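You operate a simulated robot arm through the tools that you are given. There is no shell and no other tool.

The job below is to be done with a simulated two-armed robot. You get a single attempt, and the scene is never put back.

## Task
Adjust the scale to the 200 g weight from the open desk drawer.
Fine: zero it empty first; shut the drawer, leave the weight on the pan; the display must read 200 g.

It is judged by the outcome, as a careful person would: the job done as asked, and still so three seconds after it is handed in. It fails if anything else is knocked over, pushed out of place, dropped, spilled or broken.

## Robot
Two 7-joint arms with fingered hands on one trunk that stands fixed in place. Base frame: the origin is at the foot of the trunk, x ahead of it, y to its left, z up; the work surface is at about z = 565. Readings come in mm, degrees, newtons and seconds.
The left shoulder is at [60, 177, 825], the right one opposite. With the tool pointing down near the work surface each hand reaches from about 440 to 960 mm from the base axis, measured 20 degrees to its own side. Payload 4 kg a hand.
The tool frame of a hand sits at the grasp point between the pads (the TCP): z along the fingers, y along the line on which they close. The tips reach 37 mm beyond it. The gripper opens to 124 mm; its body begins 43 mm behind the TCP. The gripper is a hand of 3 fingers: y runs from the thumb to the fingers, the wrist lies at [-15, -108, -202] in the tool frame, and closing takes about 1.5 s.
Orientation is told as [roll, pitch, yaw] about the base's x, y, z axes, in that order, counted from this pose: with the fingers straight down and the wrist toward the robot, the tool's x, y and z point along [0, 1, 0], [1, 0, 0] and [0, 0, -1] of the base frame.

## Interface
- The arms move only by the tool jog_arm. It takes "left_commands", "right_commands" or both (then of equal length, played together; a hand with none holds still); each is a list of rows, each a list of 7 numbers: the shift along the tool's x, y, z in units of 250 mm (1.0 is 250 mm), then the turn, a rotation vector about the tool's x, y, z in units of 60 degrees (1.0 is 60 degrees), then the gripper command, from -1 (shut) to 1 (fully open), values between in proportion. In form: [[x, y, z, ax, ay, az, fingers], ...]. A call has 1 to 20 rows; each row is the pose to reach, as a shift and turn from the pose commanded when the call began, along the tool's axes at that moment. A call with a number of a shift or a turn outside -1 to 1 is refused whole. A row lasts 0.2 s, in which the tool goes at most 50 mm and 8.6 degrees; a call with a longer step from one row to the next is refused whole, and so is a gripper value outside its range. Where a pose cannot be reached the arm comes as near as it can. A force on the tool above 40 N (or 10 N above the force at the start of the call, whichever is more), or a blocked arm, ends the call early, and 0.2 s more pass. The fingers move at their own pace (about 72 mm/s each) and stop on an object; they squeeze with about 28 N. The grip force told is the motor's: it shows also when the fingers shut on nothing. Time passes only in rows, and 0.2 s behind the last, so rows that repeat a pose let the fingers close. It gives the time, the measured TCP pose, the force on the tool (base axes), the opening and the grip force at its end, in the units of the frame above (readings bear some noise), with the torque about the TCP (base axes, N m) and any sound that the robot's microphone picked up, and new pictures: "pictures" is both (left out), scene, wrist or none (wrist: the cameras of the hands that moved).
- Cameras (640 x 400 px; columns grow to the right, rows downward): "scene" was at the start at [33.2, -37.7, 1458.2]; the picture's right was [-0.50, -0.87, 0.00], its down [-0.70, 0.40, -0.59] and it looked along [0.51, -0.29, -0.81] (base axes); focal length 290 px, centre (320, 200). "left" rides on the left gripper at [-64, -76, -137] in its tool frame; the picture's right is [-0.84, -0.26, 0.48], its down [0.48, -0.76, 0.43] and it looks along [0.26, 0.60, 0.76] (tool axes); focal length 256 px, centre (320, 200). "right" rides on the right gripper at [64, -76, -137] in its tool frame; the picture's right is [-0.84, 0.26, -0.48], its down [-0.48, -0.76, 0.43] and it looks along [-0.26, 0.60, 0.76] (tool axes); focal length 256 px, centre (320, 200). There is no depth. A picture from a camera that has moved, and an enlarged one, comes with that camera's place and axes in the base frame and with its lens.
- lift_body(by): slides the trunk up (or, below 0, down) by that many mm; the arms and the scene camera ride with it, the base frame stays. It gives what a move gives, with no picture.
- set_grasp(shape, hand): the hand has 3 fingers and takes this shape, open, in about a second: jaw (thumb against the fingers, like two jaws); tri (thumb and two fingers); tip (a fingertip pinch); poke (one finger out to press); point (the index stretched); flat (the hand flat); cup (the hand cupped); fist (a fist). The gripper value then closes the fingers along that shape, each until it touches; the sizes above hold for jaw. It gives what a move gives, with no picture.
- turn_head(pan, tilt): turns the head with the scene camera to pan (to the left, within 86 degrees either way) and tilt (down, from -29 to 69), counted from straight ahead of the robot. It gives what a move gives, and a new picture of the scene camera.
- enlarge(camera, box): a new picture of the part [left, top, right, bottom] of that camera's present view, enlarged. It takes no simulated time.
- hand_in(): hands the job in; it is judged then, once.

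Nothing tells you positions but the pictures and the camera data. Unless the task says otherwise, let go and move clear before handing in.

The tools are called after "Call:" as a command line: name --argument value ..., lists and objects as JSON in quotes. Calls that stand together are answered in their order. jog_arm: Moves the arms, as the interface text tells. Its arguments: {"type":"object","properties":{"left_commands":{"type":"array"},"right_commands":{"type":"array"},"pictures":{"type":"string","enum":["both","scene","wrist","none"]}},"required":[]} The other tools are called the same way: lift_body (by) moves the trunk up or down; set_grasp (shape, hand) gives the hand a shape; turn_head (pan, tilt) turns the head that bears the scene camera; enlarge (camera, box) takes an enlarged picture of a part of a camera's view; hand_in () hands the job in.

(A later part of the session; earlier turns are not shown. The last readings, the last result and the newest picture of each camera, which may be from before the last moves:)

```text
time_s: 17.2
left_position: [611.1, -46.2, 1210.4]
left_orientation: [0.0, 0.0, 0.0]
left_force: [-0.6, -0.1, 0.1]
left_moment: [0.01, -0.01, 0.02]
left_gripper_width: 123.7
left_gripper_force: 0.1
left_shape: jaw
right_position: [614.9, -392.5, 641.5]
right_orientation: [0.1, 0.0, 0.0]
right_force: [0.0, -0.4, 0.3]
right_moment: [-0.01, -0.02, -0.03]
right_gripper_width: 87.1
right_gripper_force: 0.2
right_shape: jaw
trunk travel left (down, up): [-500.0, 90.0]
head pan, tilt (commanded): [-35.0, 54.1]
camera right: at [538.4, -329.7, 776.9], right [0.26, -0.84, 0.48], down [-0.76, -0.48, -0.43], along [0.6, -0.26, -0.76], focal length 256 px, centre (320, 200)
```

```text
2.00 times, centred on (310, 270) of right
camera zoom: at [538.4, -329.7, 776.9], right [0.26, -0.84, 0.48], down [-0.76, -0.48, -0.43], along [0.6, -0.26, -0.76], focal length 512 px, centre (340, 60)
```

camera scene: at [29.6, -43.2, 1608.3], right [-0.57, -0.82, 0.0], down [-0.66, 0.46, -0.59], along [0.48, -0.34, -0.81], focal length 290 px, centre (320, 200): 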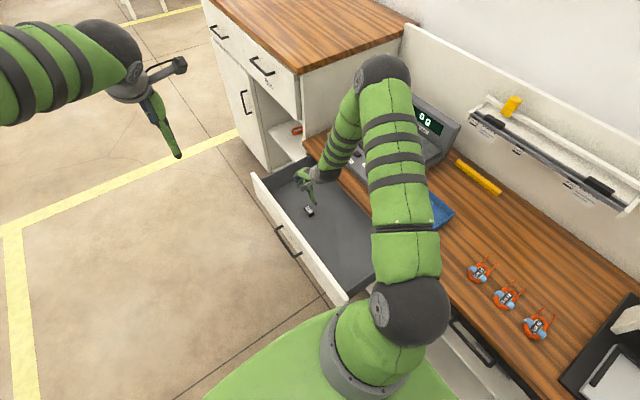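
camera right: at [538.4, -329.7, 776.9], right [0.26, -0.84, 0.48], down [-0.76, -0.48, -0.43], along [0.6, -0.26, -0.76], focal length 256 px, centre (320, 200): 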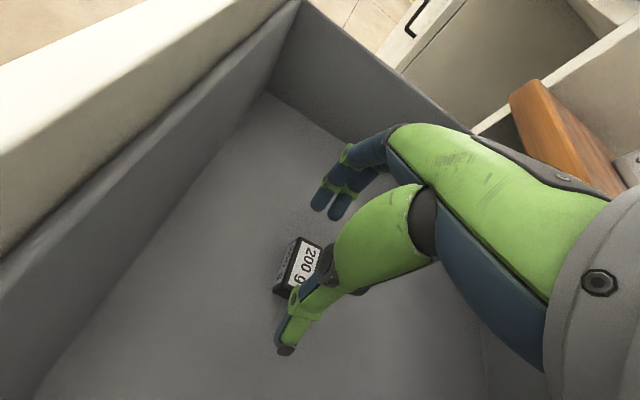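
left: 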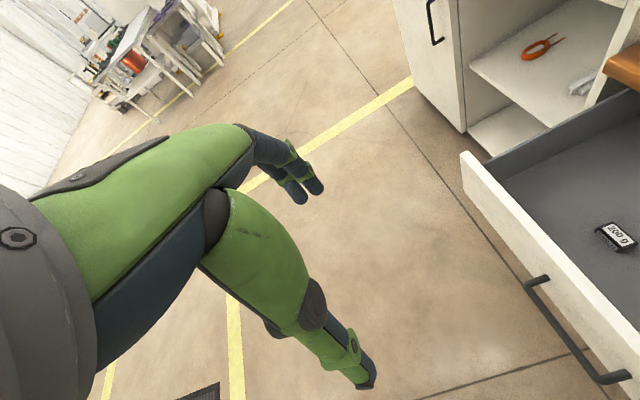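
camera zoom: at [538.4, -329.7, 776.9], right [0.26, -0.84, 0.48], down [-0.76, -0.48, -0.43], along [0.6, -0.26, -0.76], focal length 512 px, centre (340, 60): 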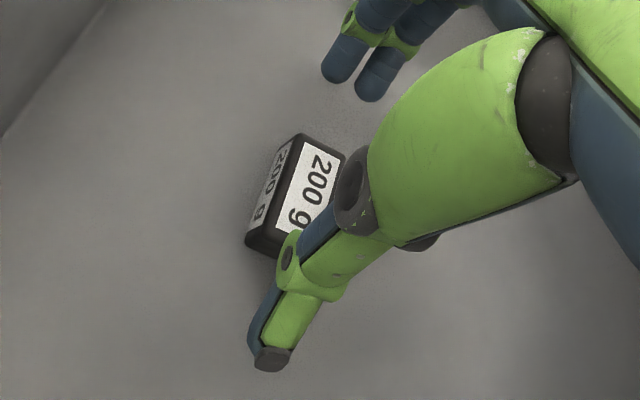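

The hand's closing line is about 5 mm behind the weight in y. I'll shift +5 mm, lower to about z=627 so the tips sit just off the floor, and then close.

Call:
jog_arm --right_commands '[[0.02, -0.008, 0.0, 0, 0, 0, 0.4], [0.02, -0.008, 0.03, 0, 0, 0, 0.4], [0.02, -0.008, 0.058, 0, 0, 0, 0.4], [0.02, -0.008, 0.058, 0, 0, 0, 0.4]]' --pictures "wrist"

Call:
enlarge --camera "right" --box '[230, 170, 390, 370]'

Call:
enlarge --camera "scene" --box '[280, 180, 340, 230]'

```text
time_s: 18.2
left_position: [610.0, -47.4, 1210.6]
left_orientation: [0.0, 0.0, -0.1]
left_force: [1.3, 0.4, 0.1]
left_moment: [0.02, 0.0, 0.0]
left_gripper_width: 123.7
left_gripper_force: 0.0
left_shape: jaw
right_position: [612.4, -387.1, 625.1]
right_orientation: [-0.1, 0.0, 0.0]
right_force: [0.0, 0.1, -0.3]
right_moment: [0.03, -0.04, 0.02]
right_gripper_width: 87.0
right_gripper_force: 0.1
right_shape: jaw
trunk travel left (down, up): [-500.0, 90.0]
head pan, tilt (commanded): [-35.0, 54.1]
camera right: at [536.1, -325.2, 762.0], right [0.26, -0.84, 0.48], down [-0.76, -0.48, -0.43], along [0.6, -0.26, -0.76], focal length 256 px, centre (320, 200)
```

right: 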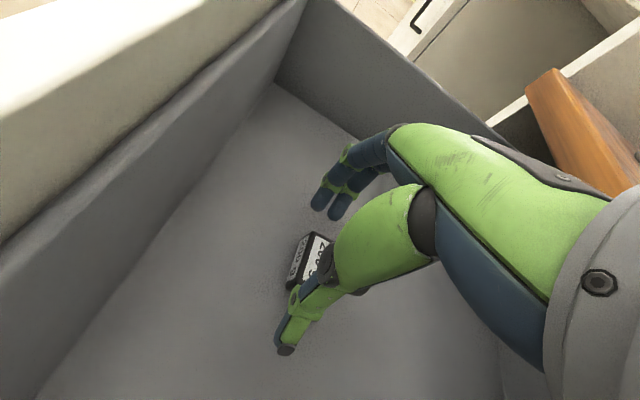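

```text
2.00 times, centred on (310, 270) of right
camera zoom: at [536.1, -325.2, 762.0], right [0.26, -0.84, 0.48], down [-0.76, -0.48, -0.43], along [0.6, -0.26, -0.76], focal length 512 px, centre (340, 60)
```

zoom: 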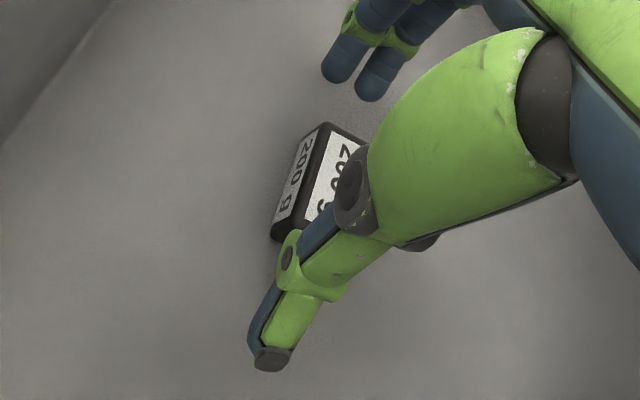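

```text
8.00 times, centred on (310, 205) of scene
camera zoom: at [29.7, -43.3, 1608.3], right [-0.57, -0.82, 0.0], down [-0.66, 0.46, -0.59], along [0.48, -0.34, -0.81], focal length 2324 px, centre (400, 160)
```

zoom: 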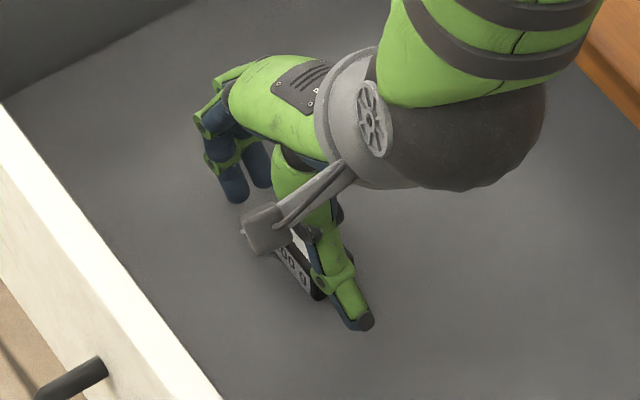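

The fingers straddle the weight with no contact yet. I'll close on it.

Call:
jog_arm --right_commands '[[0, 0, 0, 0, 0, 0, 0.1], [0, 0, 0, 0, 0, 0, -0.2], [0, 0, 0, 0, 0, 0, -0.5], [0, 0, 0, 0, 0, 0, -0.8], [0, 0, 0, 0, 0, 0, -1], [0, 0, 0, 0, 0, 0, -1], [0, 0, 0, 0, 0, 0, -1], [0, 0, 0, 0, 0, 0, -1]]' --pictures "wrist"

Call:
enlarge --camera "right" --box '[230, 170, 390, 370]'

Call:
enlarge --camera "scene" --box '[280, 180, 340, 230]'

```text
time_s: 20.0
left_position: [610.4, -45.7, 1209.7]
left_orientation: [0.0, -0.1, 0.0]
left_force: [0.5, 0.6, 0.1]
left_moment: [-0.01, 0.01, 0.0]
left_gripper_width: 123.8
left_gripper_force: 0.1
left_shape: jaw
right_position: [611.6, -387.2, 627.2]
right_orientation: [0.0, 0.0, 0.0]
right_force: [-1.7, 0.1, 5.3]
right_moment: [-0.05, 0.03, -0.01]
right_gripper_width: 0.0
right_gripper_force: 28.1
right_shape: jaw
trunk travel left (down, up): [-500.0, 90.0]
head pan, tilt (commanded): [-35.0, 54.1]
camera right: at [535.9, -325.1, 762.4], right [0.26, -0.84, 0.48], down [-0.76, -0.48, -0.43], along [0.6, -0.26, -0.76], focal length 256 px, centre (320, 200)
```

right: 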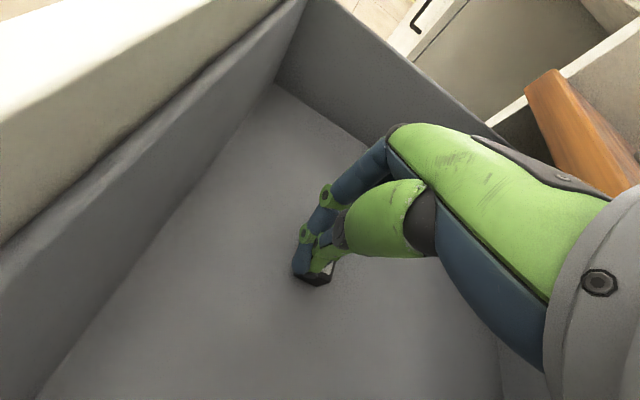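

```text
2.00 times, centred on (310, 270) of right
camera zoom: at [535.9, -325.1, 762.4], right [0.26, -0.84, 0.48], down [-0.76, -0.48, -0.43], along [0.6, -0.26, -0.76], focal length 512 px, centre (340, 60)
```

zoom: 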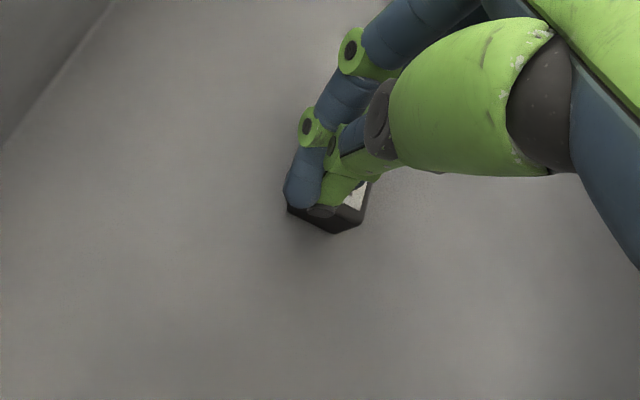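

```text
8.00 times, centred on (310, 205) of scene
camera zoom: at [29.2, -43.0, 1608.3], right [-0.57, -0.82, 0.0], down [-0.66, 0.46, -0.59], along [0.48, -0.34, -0.81], focal length 2324 px, centre (400, 160)
```

zoom: 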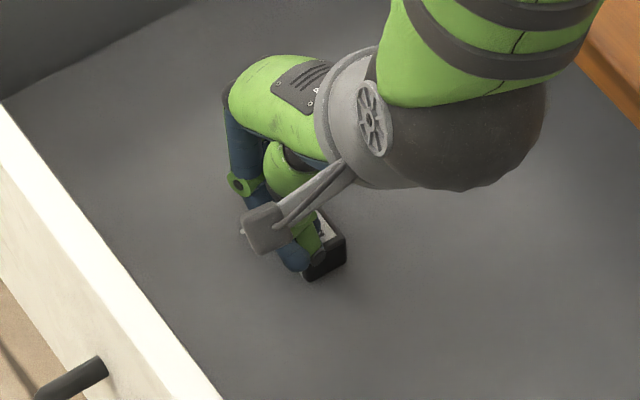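

The fingers closed above the weight: width is 0 and I feel about 5 N of upward push, so the weight's top is near z≈590 and the drawer floor near z≈565. I'll lift off, reopen and re-locate it.

Call:
jog_arm --right_commands '[[0, 0, -0.06, 0, 0, 0, -1], [0, 0, -0.2, 0, 0, 0, -1], [0, 0, -0.36, 0, 0, 0, 0.0], [0, 0, -0.4, 0, 0, 0, 0.2], [0, 0, -0.4, 0, 0, 0, 0.2], [0, 0, -0.4, 0, 0, 0, 0.2], [0, 0, -0.4, 0, 0, 0, 0.2]]' --pictures "wrist"

Call:
enlarge --camera "right" --box '[200, 150, 360, 350]'

Call:
enlarge --camera "scene" --box '[270, 170, 350, 230]'

```text
time_s: 21.6
left_position: [610.3, -47.3, 1210.3]
left_orientation: [0.0, 0.0, 0.0]
left_force: [-0.1, 0.5, 1.1]
left_moment: [0.03, -0.02, 0.0]
left_gripper_width: 123.7
left_gripper_force: 0.0
left_shape: jaw
right_position: [613.6, -386.8, 726.7]
right_orientation: [0.1, 0.0, 0.0]
right_force: [-0.1, -0.2, 0.0]
right_moment: [0.01, 0.0, 0.05]
right_gripper_width: 74.2
right_gripper_force: 0.1
right_shape: jaw
trunk travel left (down, up): [-500.0, 90.0]
head pan, tilt (commanded): [-35.0, 54.1]
camera right: at [536.5, -325.1, 862.7], right [0.26, -0.84, 0.48], down [-0.76, -0.48, -0.43], along [0.6, -0.26, -0.76], focal length 256 px, centre (320, 200)
```

right: 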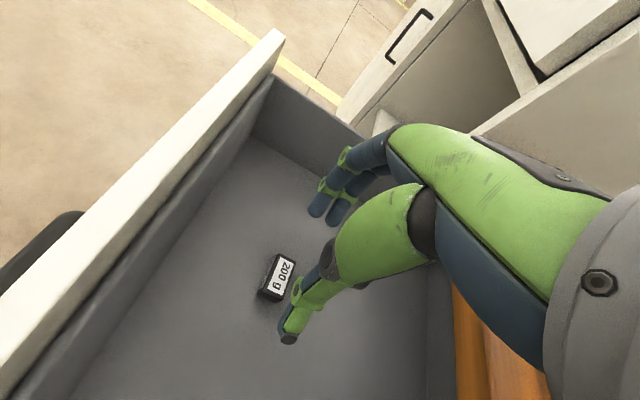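

```text
2.00 times, centred on (280, 250) of right
camera zoom: at [536.5, -325.1, 862.7], right [0.26, -0.84, 0.48], down [-0.76, -0.48, -0.43], along [0.6, -0.26, -0.76], focal length 512 px, centre (400, 100)
```

zoom: 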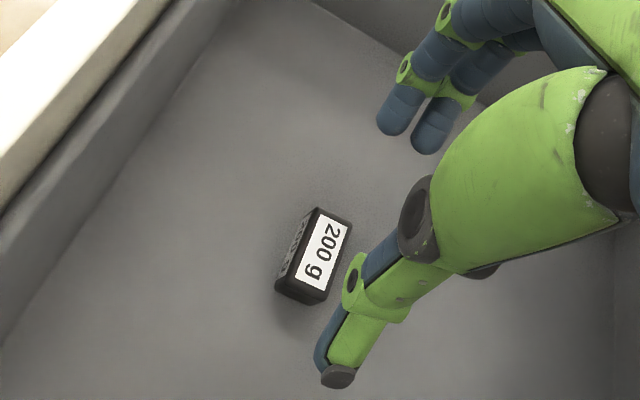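

```text
6.67 times, centred on (310, 200) of scene
camera zoom: at [29.8, -43.3, 1608.2], right [-0.57, -0.82, 0.0], down [-0.66, 0.46, -0.59], along [0.48, -0.34, -0.81], focal length 1937 px, centre (387, 200)
```

zoom: 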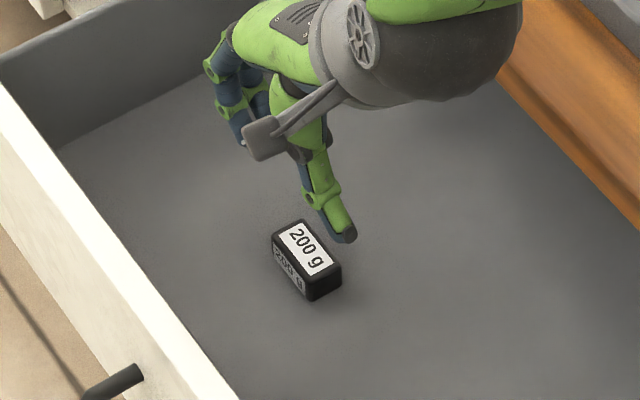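

The weight has slid slightly and is now at about [631.5, -402.5] with its top at z≈590; the wrist and scene views agree. I'll re-centre above it at z≈640 and compare before grasping lower.

Call:
jog_arm --right_commands '[[-0.02, 0.04, 0.0, 0, 0, 0, 0.4], [-0.046, 0.08, 0.1, 0, 0, 0, 0.4], [-0.046, 0.08, 0.22, 0, 0, 0, 0.4], [-0.046, 0.08, 0.34, 0, 0, 0, 0.4], [-0.046, 0.08, 0.34, 0, 0, 0, 0.4]]' --pictures "wrist"

Call:
enlarge --camera "right" --box '[200, 150, 360, 370]'

Call:
enlarge --camera "scene" --box '[270, 170, 350, 230]'

```text
time_s: 22.8
left_position: [610.1, -46.1, 1209.5]
left_orientation: [0.1, 0.0, 0.1]
left_force: [0.2, -0.9, -0.5]
left_moment: [0.0, -0.01, 0.02]
left_gripper_width: 123.5
left_gripper_force: 0.1
left_shape: jaw
right_position: [632.9, -399.5, 642.9]
right_orientation: [-0.1, 0.0, 0.0]
right_force: [-0.2, 0.8, -0.8]
right_moment: [0.02, 0.02, 0.0]
right_gripper_width: 86.4
right_gripper_force: 0.1
right_shape: jaw
trunk travel left (down, up): [-500.0, 90.0]
head pan, tilt (commanded): [-35.0, 54.1]
camera right: at [557.2, -336.6, 778.2], right [0.26, -0.84, 0.48], down [-0.76, -0.48, -0.43], along [0.6, -0.26, -0.76], focal length 256 px, centre (320, 200)
```

right: 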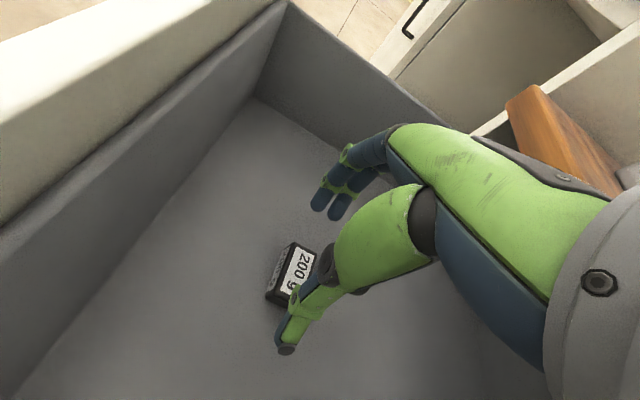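

```text
1.82 times, centred on (280, 260) of right
camera zoom: at [557.2, -336.6, 778.2], right [0.26, -0.84, 0.48], down [-0.76, -0.48, -0.43], along [0.6, -0.26, -0.76], focal length 465 px, centre (393, 91)
```

zoom: 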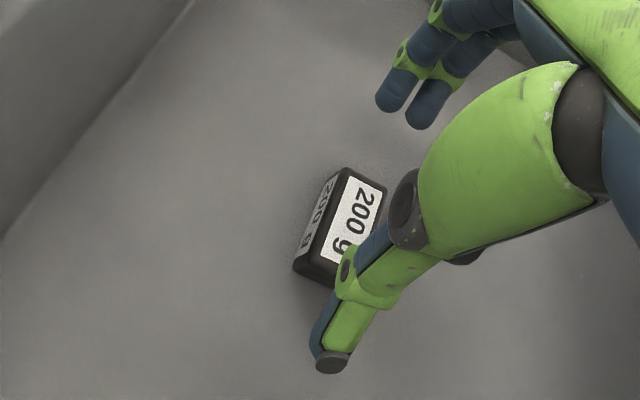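

```text
6.67 times, centred on (310, 200) of scene
camera zoom: at [29.6, -43.2, 1608.3], right [-0.57, -0.82, 0.0], down [-0.66, 0.46, -0.59], along [0.48, -0.34, -0.81], focal length 1937 px, centre (387, 200)
```

zoom: 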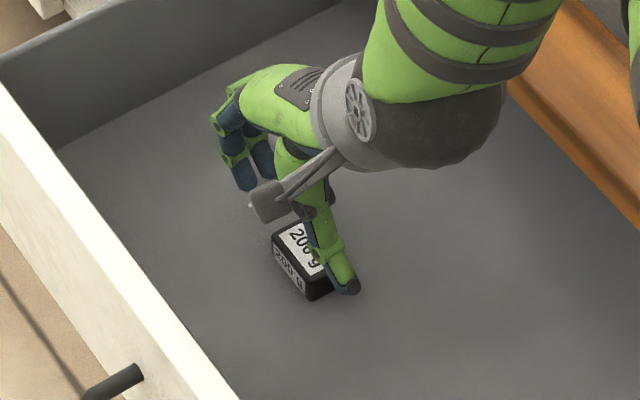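

The alignment now looks good, within about 2 mm. I'll lower to z≈606 in small steps, stopping if there's contact, and then close.

Call:
jog_arm --right_commands '[[0.008, 0.008, 0.03, 0, 0, 0, 0.4], [0.008, 0.008, 0.07, 0, 0, 0, 0.4], [0.008, 0.008, 0.11, 0, 0, 0, 0.4], [0.008, 0.008, 0.13, 0, 0, 0, 0.4], [0.008, 0.008, 0.148, 0, 0, 0, 0.4], [0.008, 0.008, 0.148, 0, 0, 0, 0.4]]' --pictures "wrist"

Call:
enlarge --camera "right" --box '[200, 150, 360, 370]'

```text
time_s: 24.2
left_position: [610.0, -47.0, 1210.1]
left_orientation: [0.1, -0.1, 0.0]
left_force: [0.0, 0.4, 0.7]
left_moment: [0.02, 0.0, 0.01]
left_gripper_width: 123.4
left_gripper_force: 0.1
left_shape: jaw
right_position: [635.7, -397.6, 604.9]
right_orientation: [-0.1, 0.0, -0.1]
right_force: [0.3, -0.3, 0.0]
right_moment: [0.05, -0.03, -0.01]
right_gripper_width: 86.4
right_gripper_force: 0.1
right_shape: jaw
trunk travel left (down, up): [-500.0, 90.0]
head pan, tilt (commanded): [-35.0, 54.1]
camera right: at [558.3, -335.7, 740.7], right [0.26, -0.84, 0.48], down [-0.76, -0.48, -0.43], along [0.6, -0.26, -0.76], focal length 256 px, centre (320, 200)
```

right: 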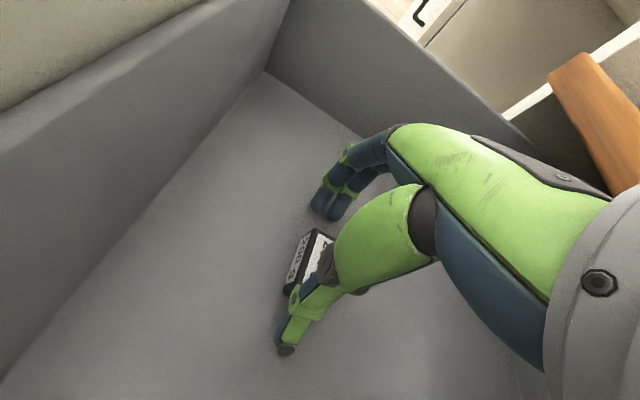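

```text
1.82 times, centred on (280, 260) of right
camera zoom: at [558.3, -335.7, 740.7], right [0.26, -0.84, 0.48], down [-0.76, -0.48, -0.43], along [0.6, -0.26, -0.76], focal length 465 px, centre (393, 91)
```

zoom: 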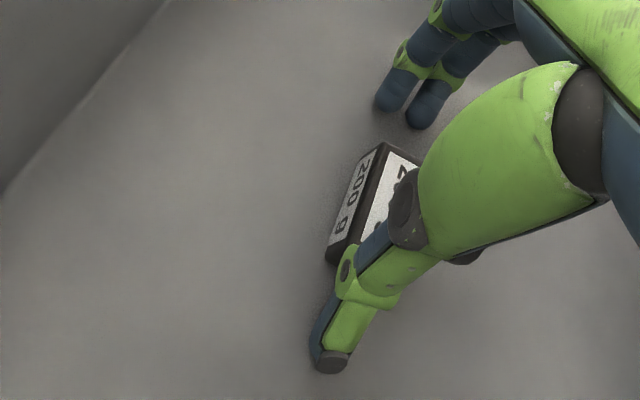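

The tips are just above the floor on both ends of the weight. I'll close now.

Call:
jog_arm --right_commands '[[0, 0, 0, 0, 0, 0, 0.2], [0, 0, 0, 0, 0, 0, 0], [0, 0, 0, 0, 0, 0, -0.2], [0, 0, 0, 0, 0, 0, -0.4], [0, 0, 0, 0, 0, 0, -0.6], [0, 0, 0, 0, 0, 0, -0.8], [0, 0, 0, 0, 0, 0, -1], [0, 0, 0, 0, 0, 0, -1], [0, 0, 0, 0, 0, 0, -1]]' --pictures "wrist"

Call:
enlarge --camera "right" --box '[200, 150, 360, 370]'

Call:
enlarge --camera "scene" --box '[270, 170, 350, 230]'

```text
time_s: 26.2
left_position: [611.1, -44.9, 1210.3]
left_orientation: [0.0, 0.1, 0.0]
left_force: [-0.8, -0.9, 1.1]
left_moment: [0.02, 0.0, -0.02]
left_gripper_width: 123.6
left_gripper_force: 0.1
left_shape: jaw
right_position: [633.9, -397.2, 606.2]
right_orientation: [0.0, 0.0, 0.1]
right_force: [-1.7, -1.1, 4.4]
right_moment: [0.0, -0.06, 0.02]
right_gripper_width: 52.8
right_gripper_force: 28.2
right_shape: jaw
trunk travel left (down, up): [-500.0, 90.0]
head pan, tilt (commanded): [-35.0, 54.1]
camera right: at [558.1, -335.6, 741.1], right [0.26, -0.84, 0.48], down [-0.76, -0.48, -0.43], along [0.6, -0.26, -0.76], focal length 256 px, centre (320, 200)
```

right: 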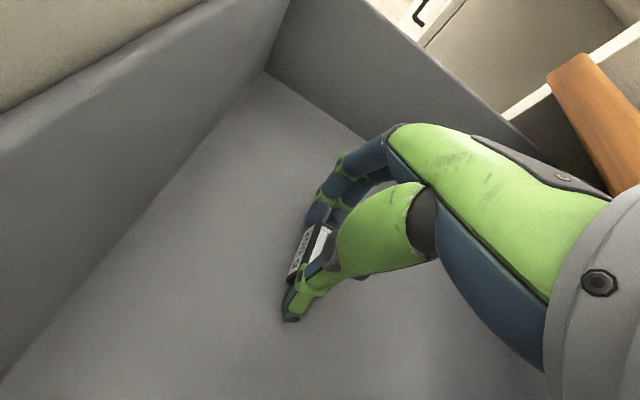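

```text
1.82 times, centred on (280, 260) of right
camera zoom: at [558.1, -335.6, 741.1], right [0.26, -0.84, 0.48], down [-0.76, -0.48, -0.43], along [0.6, -0.26, -0.76], focal length 465 px, centre (393, 91)
```

zoom: 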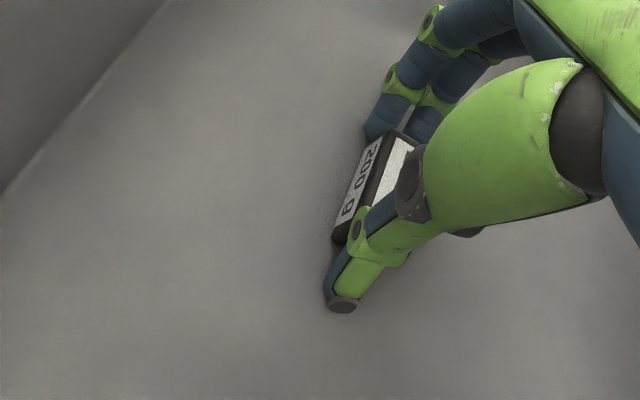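

```text
6.67 times, centred on (310, 200) of scene
camera zoom: at [29.2, -43.1, 1608.3], right [-0.57, -0.82, 0.0], down [-0.66, 0.46, -0.59], along [0.48, -0.34, -0.81], focal length 1937 px, centre (387, 200)
```

zoom: 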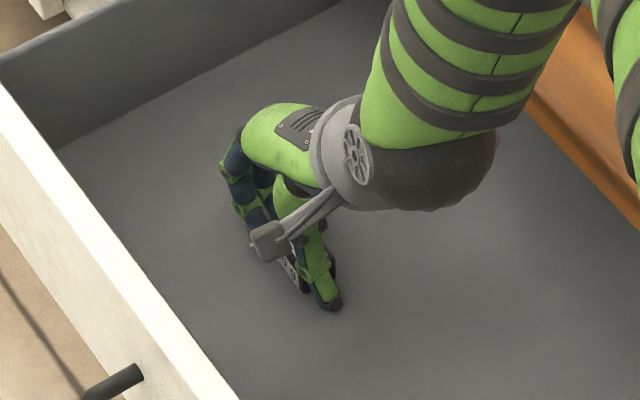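

Grasped: width is 52.8 mm at 28 N. I'll lift it straight up slowly and check.

Call:
jog_arm --right_commands '[[0, 0, -0.02, 0, 0, 0, -1], [0, 0, -0.06, 0, 0, 0, -1], [0, 0, -0.12, 0, 0, 0, -1], [0, 0, -0.2, 0, 0, 0, -1], [0, 0, -0.3, 0, 0, 0, -1], [0, 0, -0.4, 0, 0, 0, -1], [0, 0, -0.4, 0, 0, 0, -1]]' --pictures "wrist"

Call:
enlarge --camera "right" --box '[200, 150, 360, 370]'

Call:
enlarge --camera "scene" --box '[270, 150, 350, 210]'

```text
time_s: 27.8
left_position: [609.8, -46.3, 1210.9]
left_orientation: [0.0, 0.1, 0.0]
left_force: [0.1, -0.1, -0.4]
left_moment: [0.0, 0.02, 0.0]
left_gripper_width: 123.3
left_gripper_force: 0.0
left_shape: jaw
right_position: [634.8, -398.1, 704.0]
right_orientation: [0.0, 0.2, -0.1]
right_force: [-0.5, -0.2, -2.6]
right_moment: [-0.01, -0.02, 0.0]
right_gripper_width: 52.4
right_gripper_force: 28.0
right_shape: jaw
trunk travel left (down, up): [-500.0, 90.0]
head pan, tilt (commanded): [-35.0, 54.1]
camera right: at [558.8, -335.3, 839.8], right [0.26, -0.84, 0.48], down [-0.76, -0.48, -0.43], along [0.6, -0.26, -0.76], focal length 256 px, centre (320, 200)
```

right: 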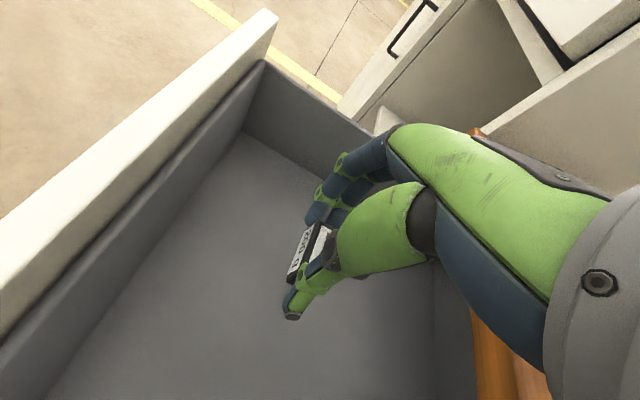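

```text
1.82 times, centred on (280, 260) of right
camera zoom: at [558.8, -335.3, 839.8], right [0.26, -0.84, 0.48], down [-0.76, -0.48, -0.43], along [0.6, -0.26, -0.76], focal length 465 px, centre (393, 91)
```

zoom: 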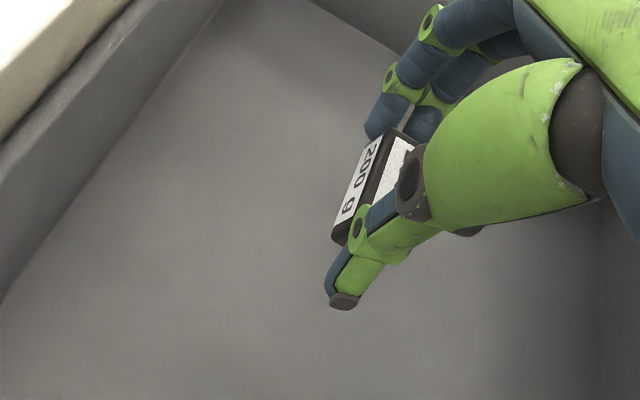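

```text
6.67 times, centred on (310, 180) of scene
camera zoom: at [30.0, -43.5, 1608.2], right [-0.57, -0.82, 0.0], down [-0.66, 0.46, -0.59], along [0.48, -0.34, -0.81], focal length 1937 px, centre (387, 333)
```

zoom: 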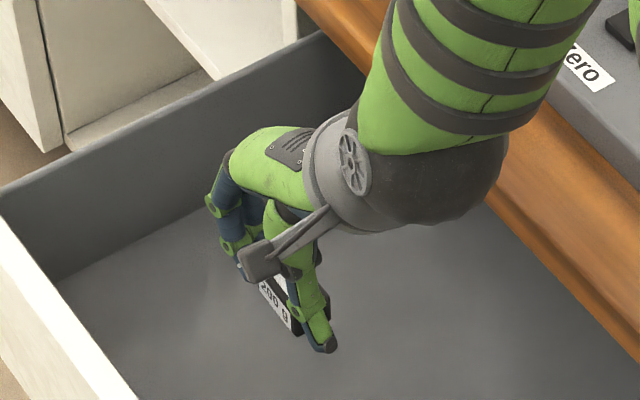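

The weight is secured: the force reading shows about 2 N of added load. I'll raise it clear, then carry it toward the pan while yawing -45° for reach.

Call:
jog_arm --right_commands '[[0, 0, -0.12, 0, 0, 0, -1], [0, 0, -0.26, 0, 0, 0, -1], [0, 0, -0.4, 0, 0, 0, -1], [0, 0, -0.54, 0, 0, 0, -1], [0, 0, -0.68, 0, 0, 0, -1], [0, 0, -0.8, 0, 0, 0, -1], [0, 0, -0.86, 0, 0, 0, -1], [0, 0, -0.86, 0, 0, 0, -1]]' --pictures "none"

Call:
jog_arm --right_commands '[[-0.06, -0.01, 0, 0, 0, 0.05, -1], [-0.18, -0.03, 0, 0, 0, 0.14, -1], [-0.3, -0.045, 0, 0, 0, 0.23, -1], [-0.42, -0.06, 0, 0, 0, 0.33, -1], [-0.54, -0.08, 0, 0, 0, 0.42, -1], [-0.66, -0.1, 0, 0, 0, 0.52, -1], [-0.78, -0.12, 0, 0, 0, 0.61, -1], [-0.88, -0.13, 0, 0, 0, 0.69, -1], [-0.96, -0.14, 0, 0, 0, 0.75, -1], [-0.96, -0.14, 0, 0, 0, 0.75, -1]]' --pictures "both"

```text
time_s: 29.6
left_position: [610.8, -46.3, 1209.4]
left_orientation: [0.0, 0.0, 0.0]
left_force: [0.5, -0.5, 0.8]
left_moment: [0.01, 0.01, 0.0]
left_gripper_width: 123.5
left_gripper_force: 0.1
left_shape: jaw
right_position: [635.4, -398.3, 918.8]
right_orientation: [-0.1, 0.1, -0.2]
right_force: [-0.7, -0.3, -1.9]
right_moment: [0.02, 0.02, 0.02]
right_gripper_width: 51.9
right_gripper_force: 27.7
right_shape: jaw
trunk travel left (down, up): [-500.0, 90.0]
head pan, tilt (commanded): [-35.0, 54.1]
```

```text
time_s: 31.8
left_position: [609.5, -46.5, 1210.1]
left_orientation: [0.0, 0.0, 0.1]
left_force: [0.4, -0.6, -0.3]
left_moment: [-0.02, -0.04, 0.02]
left_gripper_width: 123.4
left_gripper_force: 0.0
left_shape: jaw
right_position: [599.4, -636.8, 919.9]
right_orientation: [-0.1, -0.1, -45.1]
right_force: [-0.4, 0.2, -2.6]
right_moment: [0.03, -0.01, 0.0]
right_gripper_width: 52.0
right_gripper_force: 28.4
right_shape: jaw
trunk travel left (down, up): [-500.0, 90.0]
head pan, tilt (commanded): [-35.0, 54.1]
camera scene: at [29.8, -43.4, 1608.2], right [-0.57, -0.82, 0.0], down [-0.66, 0.46, -0.59], along [0.48, -0.34, -0.81], focal length 290 px, centre (320, 200)
camera right: at [590.4, -540.1, 1055.5], right [-0.41, -0.77, 0.48], down [-0.88, 0.2, -0.43], along [0.24, -0.6, -0.76], focal length 256 px, centre (320, 200)
```

scene: 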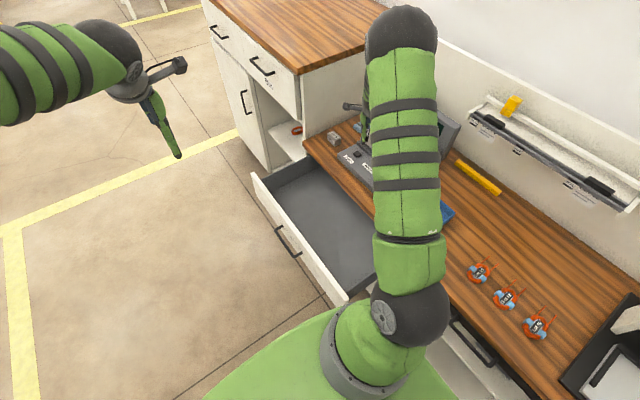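
right: 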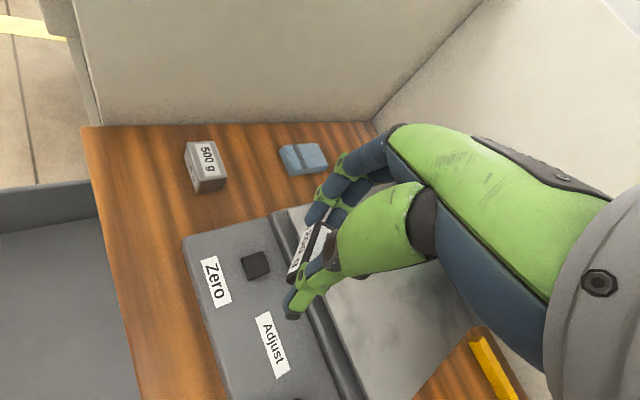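

The weight is over the panel area. I'll continue out over the pan toward [572, -800] at z≈880.

Call:
jog_arm --right_commands '[[-0.1, 0.07, 0.02, 0, 0, 0, -1], [-0.21, 0.15, 0.05, 0, 0, 0, -1], [-0.32, 0.23, 0.09, 0, 0, 0, -1], [-0.43, 0.31, 0.13, 0, 0, 0, -1], [-0.537, 0.385, 0.16, 0, 0, 0, -1], [-0.537, 0.385, 0.16, 0, 0, 0, -1]]' --pictures "both"

Call:
enlarge --camera "scene" --box '[330, 70, 490, 200]'

```text
time_s: 33.2
left_position: [610.5, -46.2, 1209.6]
left_orientation: [-0.1, 0.0, 0.0]
left_force: [0.2, 0.6, 0.5]
left_moment: [0.0, -0.01, 0.02]
left_gripper_width: 123.9
left_gripper_force: 0.0
left_shape: jaw
right_position: [572.6, -799.1, 879.8]
right_orientation: [-0.1, 0.0, -45.0]
right_force: [0.5, -0.6, -1.7]
right_moment: [0.01, 0.0, 0.02]
right_gripper_width: 51.9
right_gripper_force: 27.7
right_shape: jaw
trunk travel left (down, up): [-500.0, 90.0]
head pan, tilt (commanded): [-35.0, 54.1]
camera scene: at [29.9, -43.1, 1608.3], right [-0.57, -0.82, 0.0], down [-0.66, 0.46, -0.59], along [0.48, -0.34, -0.81], focal length 290 px, centre (320, 200)
camera right: at [563.3, -701.6, 1016.8], right [-0.41, -0.77, 0.48], down [-0.88, 0.2, -0.43], along [0.24, -0.6, -0.76], focal length 256 px, centre (320, 200)
```

scene: 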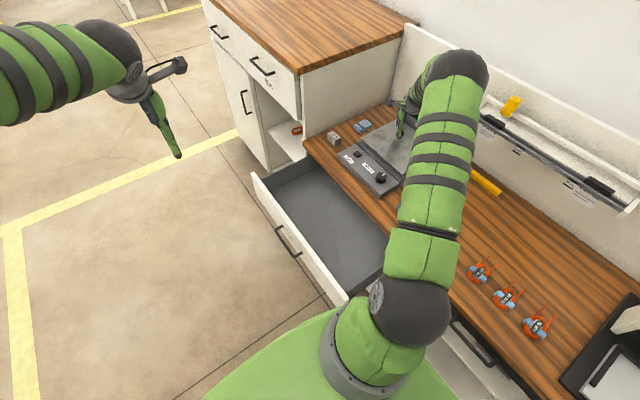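
right: 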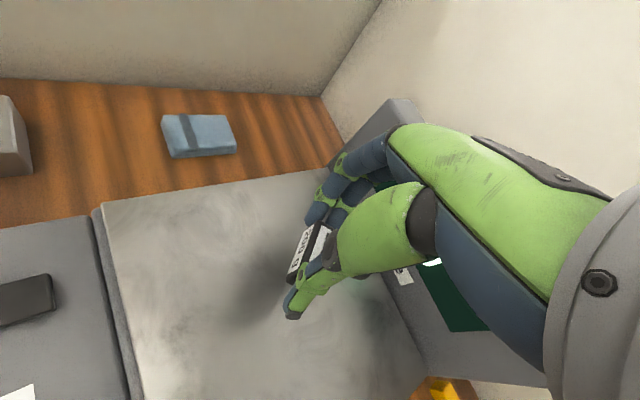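

```text
3.08 times, centred on (410, 135) of scene
camera zoom: at [29.9, -43.1, 1608.3], right [-0.57, -0.82, 0.0], down [-0.66, 0.46, -0.59], along [0.48, -0.34, -0.81], focal length 894 px, centre (43, 400)
```

zoom: 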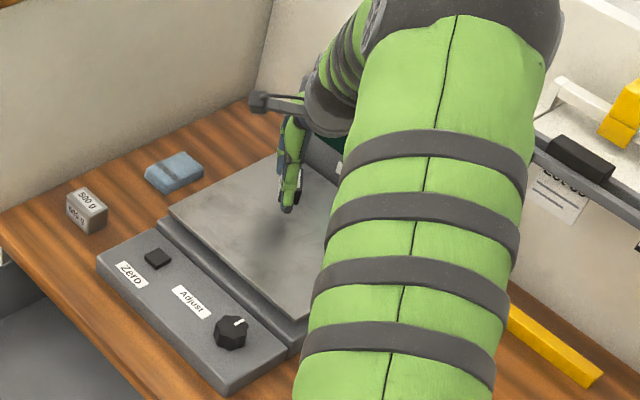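

The wrist and scene rays agree that the pan surface is near z≈800, so the weight is close to the pan centre. I'll lower to just above the expected contact, around TCP z≈846.

Call:
jog_arm --right_commands '[[0, 0, 0.04, 0, 0, 0, -1], [0, 0, 0.08, 0, 0, 0, -1], [0, 0, 0.11, 0, 0, 0, -1], [0, 0, 0.132, 0, 0, 0, -1], [0, 0, 0.132, 0, 0, 0, -1]]' --pictures "wrist"

Call:
enlarge --camera "scene" --box '[370, 90, 430, 150]'

Call:
enlarge --camera "right" --box '[200, 180, 360, 360]'

```text
time_s: 34.4
left_position: [610.1, -45.9, 1208.7]
left_orientation: [0.0, 0.0, -0.1]
left_force: [0.2, 0.3, -0.8]
left_moment: [0.01, 0.0, 0.0]
left_gripper_width: 123.6
left_gripper_force: 0.0
left_shape: jaw
right_position: [572.7, -799.8, 846.4]
right_orientation: [0.0, 0.0, -45.0]
right_force: [1.0, -0.9, -1.6]
right_moment: [0.01, 0.0, 0.01]
right_gripper_width: 52.0
right_gripper_force: 28.5
right_shape: jaw
trunk travel left (down, up): [-500.0, 90.0]
head pan, tilt (commanded): [-35.0, 54.1]
camera right: at [563.5, -702.8, 982.8], right [-0.41, -0.77, 0.48], down [-0.88, 0.2, -0.43], along [0.24, -0.6, -0.76], focal length 256 px, centre (320, 200)
```

right: 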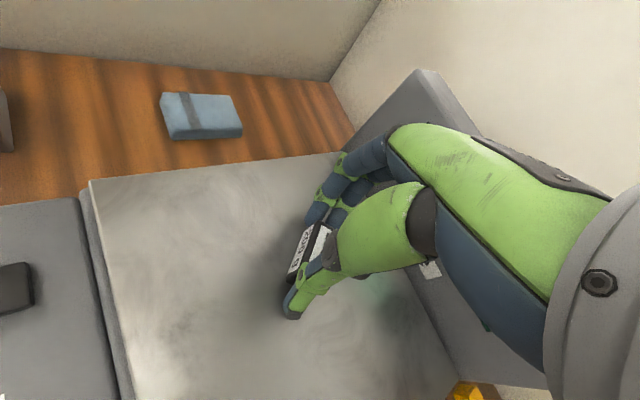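

```text
6.67 times, centred on (400, 120) of scene
camera zoom: at [29.9, -43.5, 1608.2], right [-0.57, -0.82, 0.0], down [-0.66, 0.46, -0.59], along [0.48, -0.34, -0.81], focal length 1937 px, centre (-213, 733)
```

zoom: 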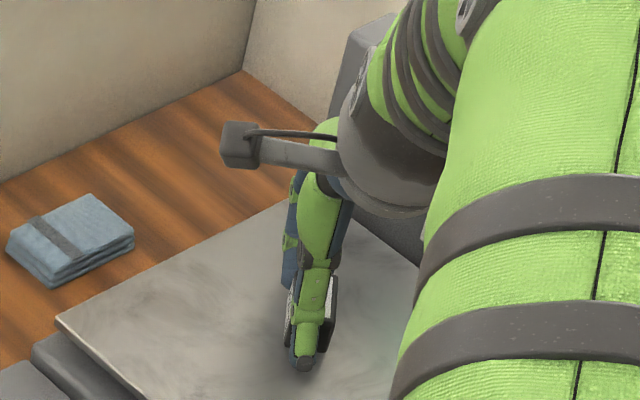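

```text
2.22 times, centred on (280, 270) of right
camera zoom: at [563.5, -702.8, 982.8], right [-0.41, -0.77, 0.48], down [-0.88, 0.2, -0.43], along [0.24, -0.6, -0.76], focal length 569 px, centre (409, 44)
```

zoom: 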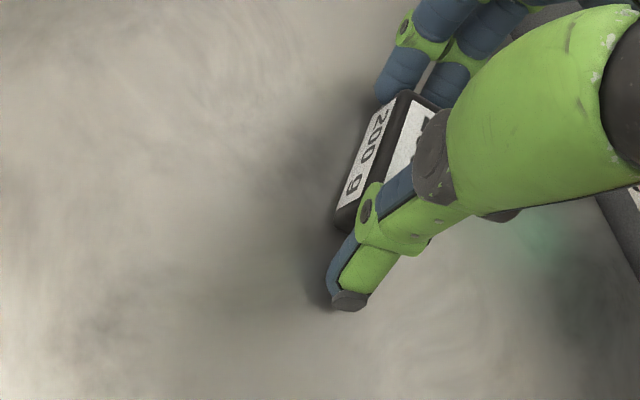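

The weight is a few millimetres above the pan. I'll creep down in 1 mm steps.

Call:
jog_arm --right_commands '[[0, 0, 0.004, 0, 0, 0, -1], [0, 0, 0.008, 0, 0, 0, -1], [0, 0, 0.012, 0, 0, 0, -1], [0, 0, 0.016, 0, 0, 0, -1]]' --pictures "none"

Call:
enlarge --camera "right" --box '[200, 180, 360, 360]'

```text
time_s: 35.4
left_position: [609.9, -46.1, 1210.8]
left_orientation: [0.0, 0.0, 0.0]
left_force: [0.3, 0.6, 0.1]
left_moment: [-0.02, 0.01, -0.03]
left_gripper_width: 123.4
left_gripper_force: 0.0
left_shape: jaw
right_position: [571.9, -799.9, 843.0]
right_orientation: [0.1, 0.1, -45.0]
right_force: [0.7, 0.5, 2.2]
right_moment: [-0.03, -0.05, 0.06]
right_gripper_width: 52.1
right_gripper_force: 27.5
right_shape: jaw
trunk travel left (down, up): [-500.0, 90.0]
head pan, tilt (commanded): [-35.0, 54.1]
```

```text
2.22 times, centred on (280, 270) of right
camera zoom: at [562.8, -703.1, 979.4], right [-0.41, -0.77, 0.48], down [-0.88, 0.2, -0.43], along [0.24, -0.6, -0.76], focal length 569 px, centre (409, 44)
```

zoom: 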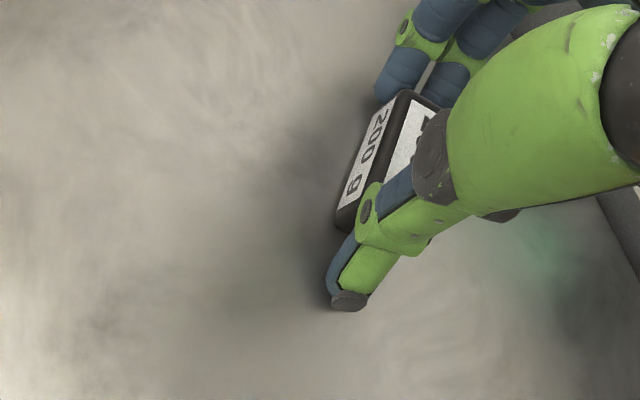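

Contact: the force went from -2 N to +2 N, so the weight rests on the pan. I'll open the fingers gently, then retreat up.

Call:
jog_arm --right_commands '[[0, 0, 0, 0, 0, 0, -0.1], [0, 0, 0, 0, 0, 0, 0.0], [0, 0, 0, 0, 0, 0, 0.1], [0, 0, 0, 0, 0, 0, 0.2], [0, 0, 0, 0, 0, 0, 0.3], [0, 0, 0, 0, 0, 0, 0.4], [0, 0, 0, 0, 0, 0, 0.4]]' --pictures "none"

Call:
enlarge --camera "right" --box '[200, 180, 360, 360]'

```text
time_s: 37.0
left_position: [609.8, -46.8, 1210.5]
left_orientation: [0.0, 0.0, 0.0]
left_force: [-0.2, 0.5, 0.1]
left_moment: [0.03, 0.0, -0.04]
left_gripper_width: 123.6
left_gripper_force: 0.1
left_shape: jaw
right_position: [572.5, -800.2, 844.1]
right_orientation: [-0.1, 0.0, -44.9]
right_force: [0.0, 0.0, 0.5]
right_moment: [-0.03, 0.0, 0.02]
right_gripper_width: 86.3
right_gripper_force: 0.0
right_shape: jaw
trunk travel left (down, up): [-500.0, 90.0]
head pan, tilt (commanded): [-35.0, 54.1]
```

```text
2.22 times, centred on (280, 270) of right
camera zoom: at [562.7, -703.3, 978.9], right [-0.41, -0.77, 0.48], down [-0.88, 0.2, -0.43], along [0.24, -0.6, -0.76], focal length 569 px, centre (409, 44)
```

zoom: 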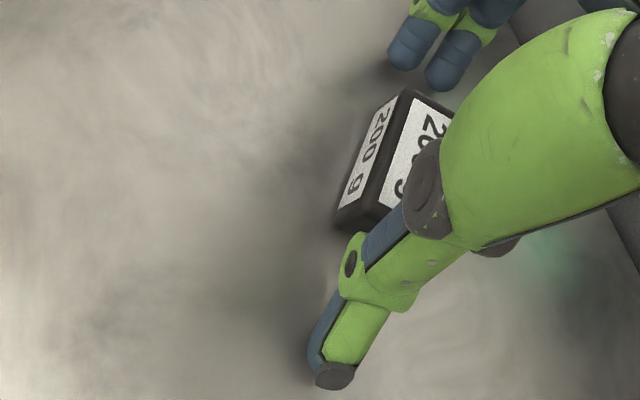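

The weight is released and standing on the pan. I'll raise the hand straight up and check the display.

Call:
jog_arm --right_commands '[[0, 0, -0.04, 0, 0, 0, 0.4], [0, 0, -0.12, 0, 0, 0, 0.4], [0, 0, -0.24, 0, 0, 0, 0.4], [0, 0, -0.4, 0, 0, 0, 0.4], [0, 0, -0.56, 0, 0, 0, 0.4], [0, 0, -0.7, 0, 0, 0, 0.4], [0, 0, -0.7, 0, 0, 0, 0.4]]' --pictures "both"

Call:
enlarge --camera "scene" --box '[330, 70, 490, 200]'

Call:
enlarge --camera "right" --box '[100, 180, 560, 400]'

```text
time_s: 38.6
left_position: [610.4, -46.3, 1209.4]
left_orientation: [0.0, 0.0, 0.0]
left_force: [0.8, -0.7, 0.5]
left_moment: [-0.01, -0.01, 0.02]
left_gripper_width: 123.4
left_gripper_force: 0.0
left_shape: jaw
right_position: [572.2, -801.6, 1017.4]
right_orientation: [-0.2, 0.1, -45.0]
right_force: [-0.4, -0.4, 0.7]
right_moment: [0.0, 0.01, 0.0]
right_gripper_width: 86.3
right_gripper_force: 0.0
right_shape: jaw
trunk travel left (down, up): [-500.0, 90.0]
head pan, tilt (commanded): [-35.0, 54.1]
camera scene: at [29.9, -43.6, 1608.2], right [-0.57, -0.82, 0.0], down [-0.66, 0.46, -0.59], along [0.48, -0.34, -0.81], focal length 290 px, centre (320, 200)
camera right: at [564.9, -703.9, 1153.0], right [-0.41, -0.77, 0.48], down [-0.88, 0.2, -0.43], along [0.24, -0.6, -0.76], focal length 256 px, centre (320, 200)
```

scene: 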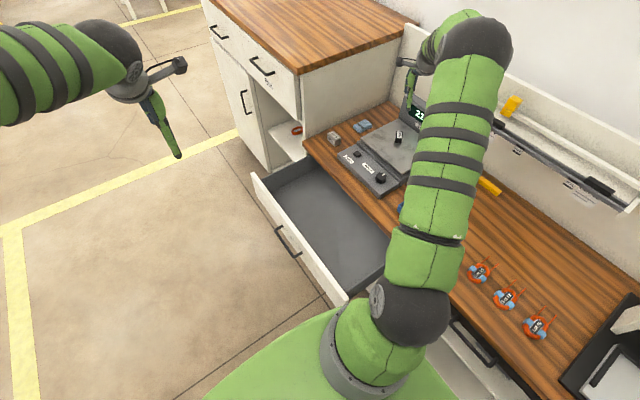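
right: 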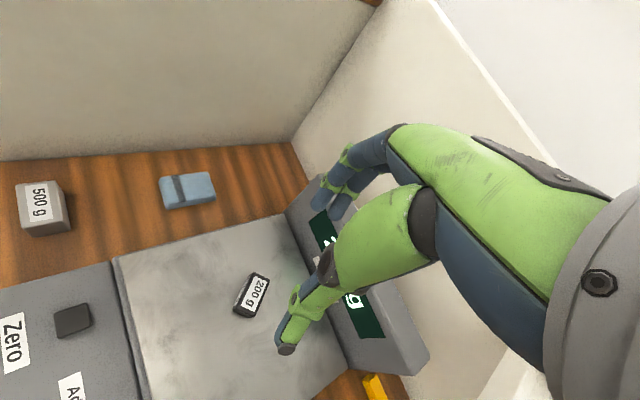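

```text
3.08 times, centred on (410, 135) of scene
camera zoom: at [29.9, -43.6, 1608.2], right [-0.57, -0.82, 0.0], down [-0.66, 0.46, -0.59], along [0.48, -0.34, -0.81], focal length 894 px, centre (43, 400)
```

zoom: 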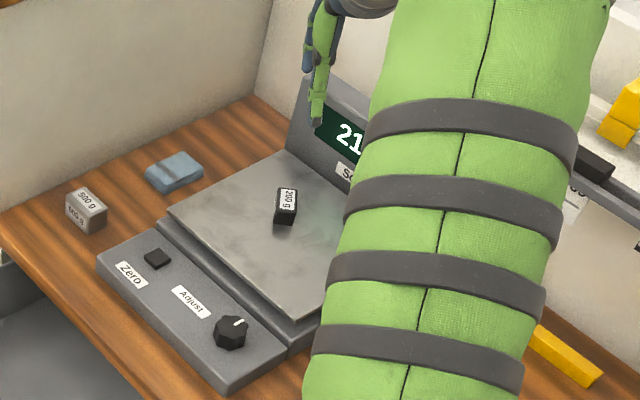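

```text
1.39 times, centred on (330, 290) of right
camera zoom: at [564.9, -703.9, 1153.0], right [-0.41, -0.77, 0.48], down [-0.88, 0.2, -0.43], along [0.24, -0.6, -0.76], focal length 356 px, centre (306, 75)
```

zoom: 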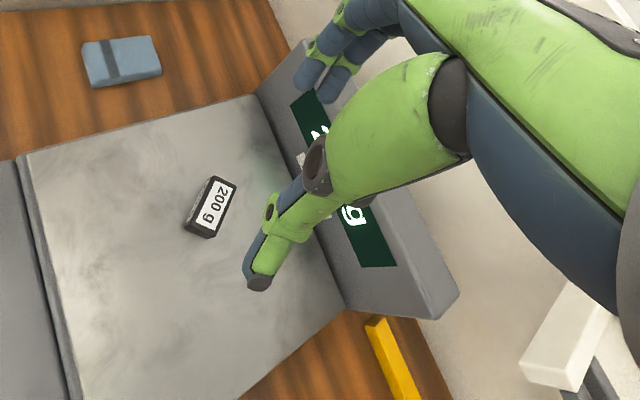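

The display shows about 21x g with the weight on, so the Adjust knob must come down a little. I'll move the right hand to hover over the knob near [471, -625], at yaw 0 so the fingers stay clear of the scale base.

Call:
jog_arm --right_commands '[[0.02, -0.08, 0.0, 0, 0, -0.08, 0.3], [0.05, -0.18, 0.05, 0, 0, -0.18, 0.3], [0.08, -0.29, 0.11, 0, 0, -0.28, 0.3], [0.11, -0.4, 0.18, 0, 0, -0.38, 0.3], [0.14, -0.51, 0.25, 0, 0, -0.48, 0.3], [0.17, -0.62, 0.32, 0, 0, -0.58, 0.3], [0.195, -0.71, 0.4, 0, 0, -0.67, 0.3], [0.212, -0.783, 0.468, 0, 0, -0.75, 0.3], [0.212, -0.783, 0.468, 0, 0, -0.75, 0.3]]' --pictures "both"

Call:
enlarge --camera "scene" --box '[330, 70, 490, 200]'

Call:
enlarge --camera "right" --box '[160, 140, 400, 400]'

```text
time_s: 40.6
left_position: [609.5, -46.9, 1210.0]
left_orientation: [0.1, -0.1, 0.0]
left_force: [0.3, -0.3, 0.0]
left_moment: [0.02, 0.0, 0.01]
left_gripper_width: 123.9
left_gripper_force: 0.1
left_shape: jaw
right_position: [471.5, -622.1, 901.2]
right_orientation: [0.0, 0.0, 0.0]
right_force: [-0.6, 0.8, 0.3]
right_moment: [-0.03, 0.03, 0.0]
right_gripper_width: 81.1
right_gripper_force: 0.0
right_shape: jaw
trunk travel left (down, up): [-500.0, 90.0]
head pan, tilt (commanded): [-35.0, 54.1]
camera scene: at [29.7, -43.2, 1608.3], right [-0.57, -0.82, 0.0], down [-0.66, 0.46, -0.59], along [0.48, -0.34, -0.81], focal length 290 px, centre (320, 200)
camera right: at [394.7, -561.4, 1036.8], right [0.26, -0.84, 0.48], down [-0.76, -0.48, -0.43], along [0.6, -0.26, -0.76], focal length 256 px, centre (320, 200)
```

scene: 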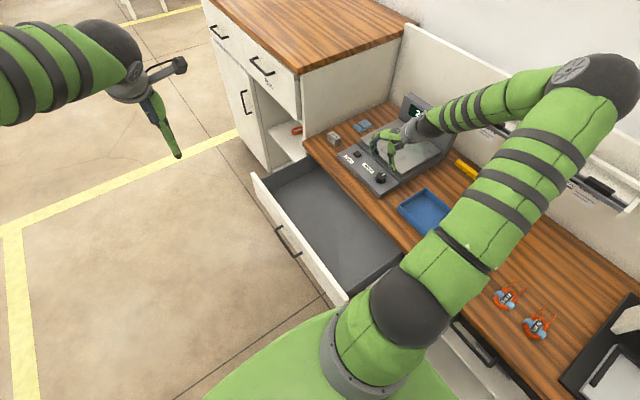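
right: 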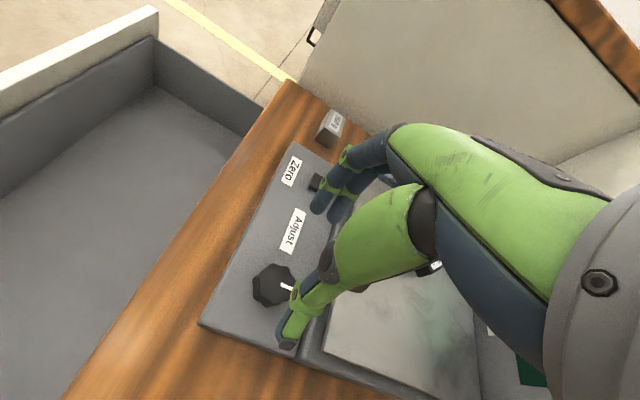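

```text
3.08 times, centred on (410, 135) of scene
camera zoom: at [29.7, -43.2, 1608.3], right [-0.57, -0.82, 0.0], down [-0.66, 0.46, -0.59], along [0.48, -0.34, -0.81], focal length 894 px, centre (43, 400)
```

zoom: 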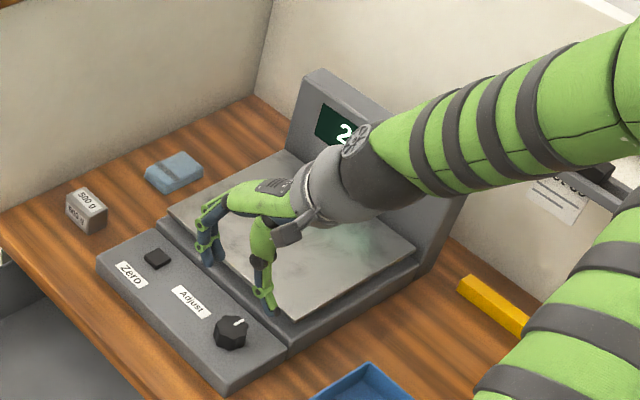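

```text
1.54 times, centred on (280, 270) of right
camera zoom: at [394.7, -561.4, 1036.8], right [0.26, -0.84, 0.48], down [-0.76, -0.48, -0.43], along [0.6, -0.26, -0.76], focal length 394 px, centre (382, 92)
```

zoom: 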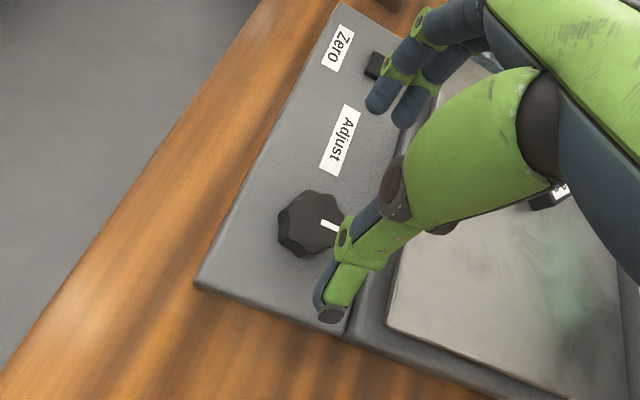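

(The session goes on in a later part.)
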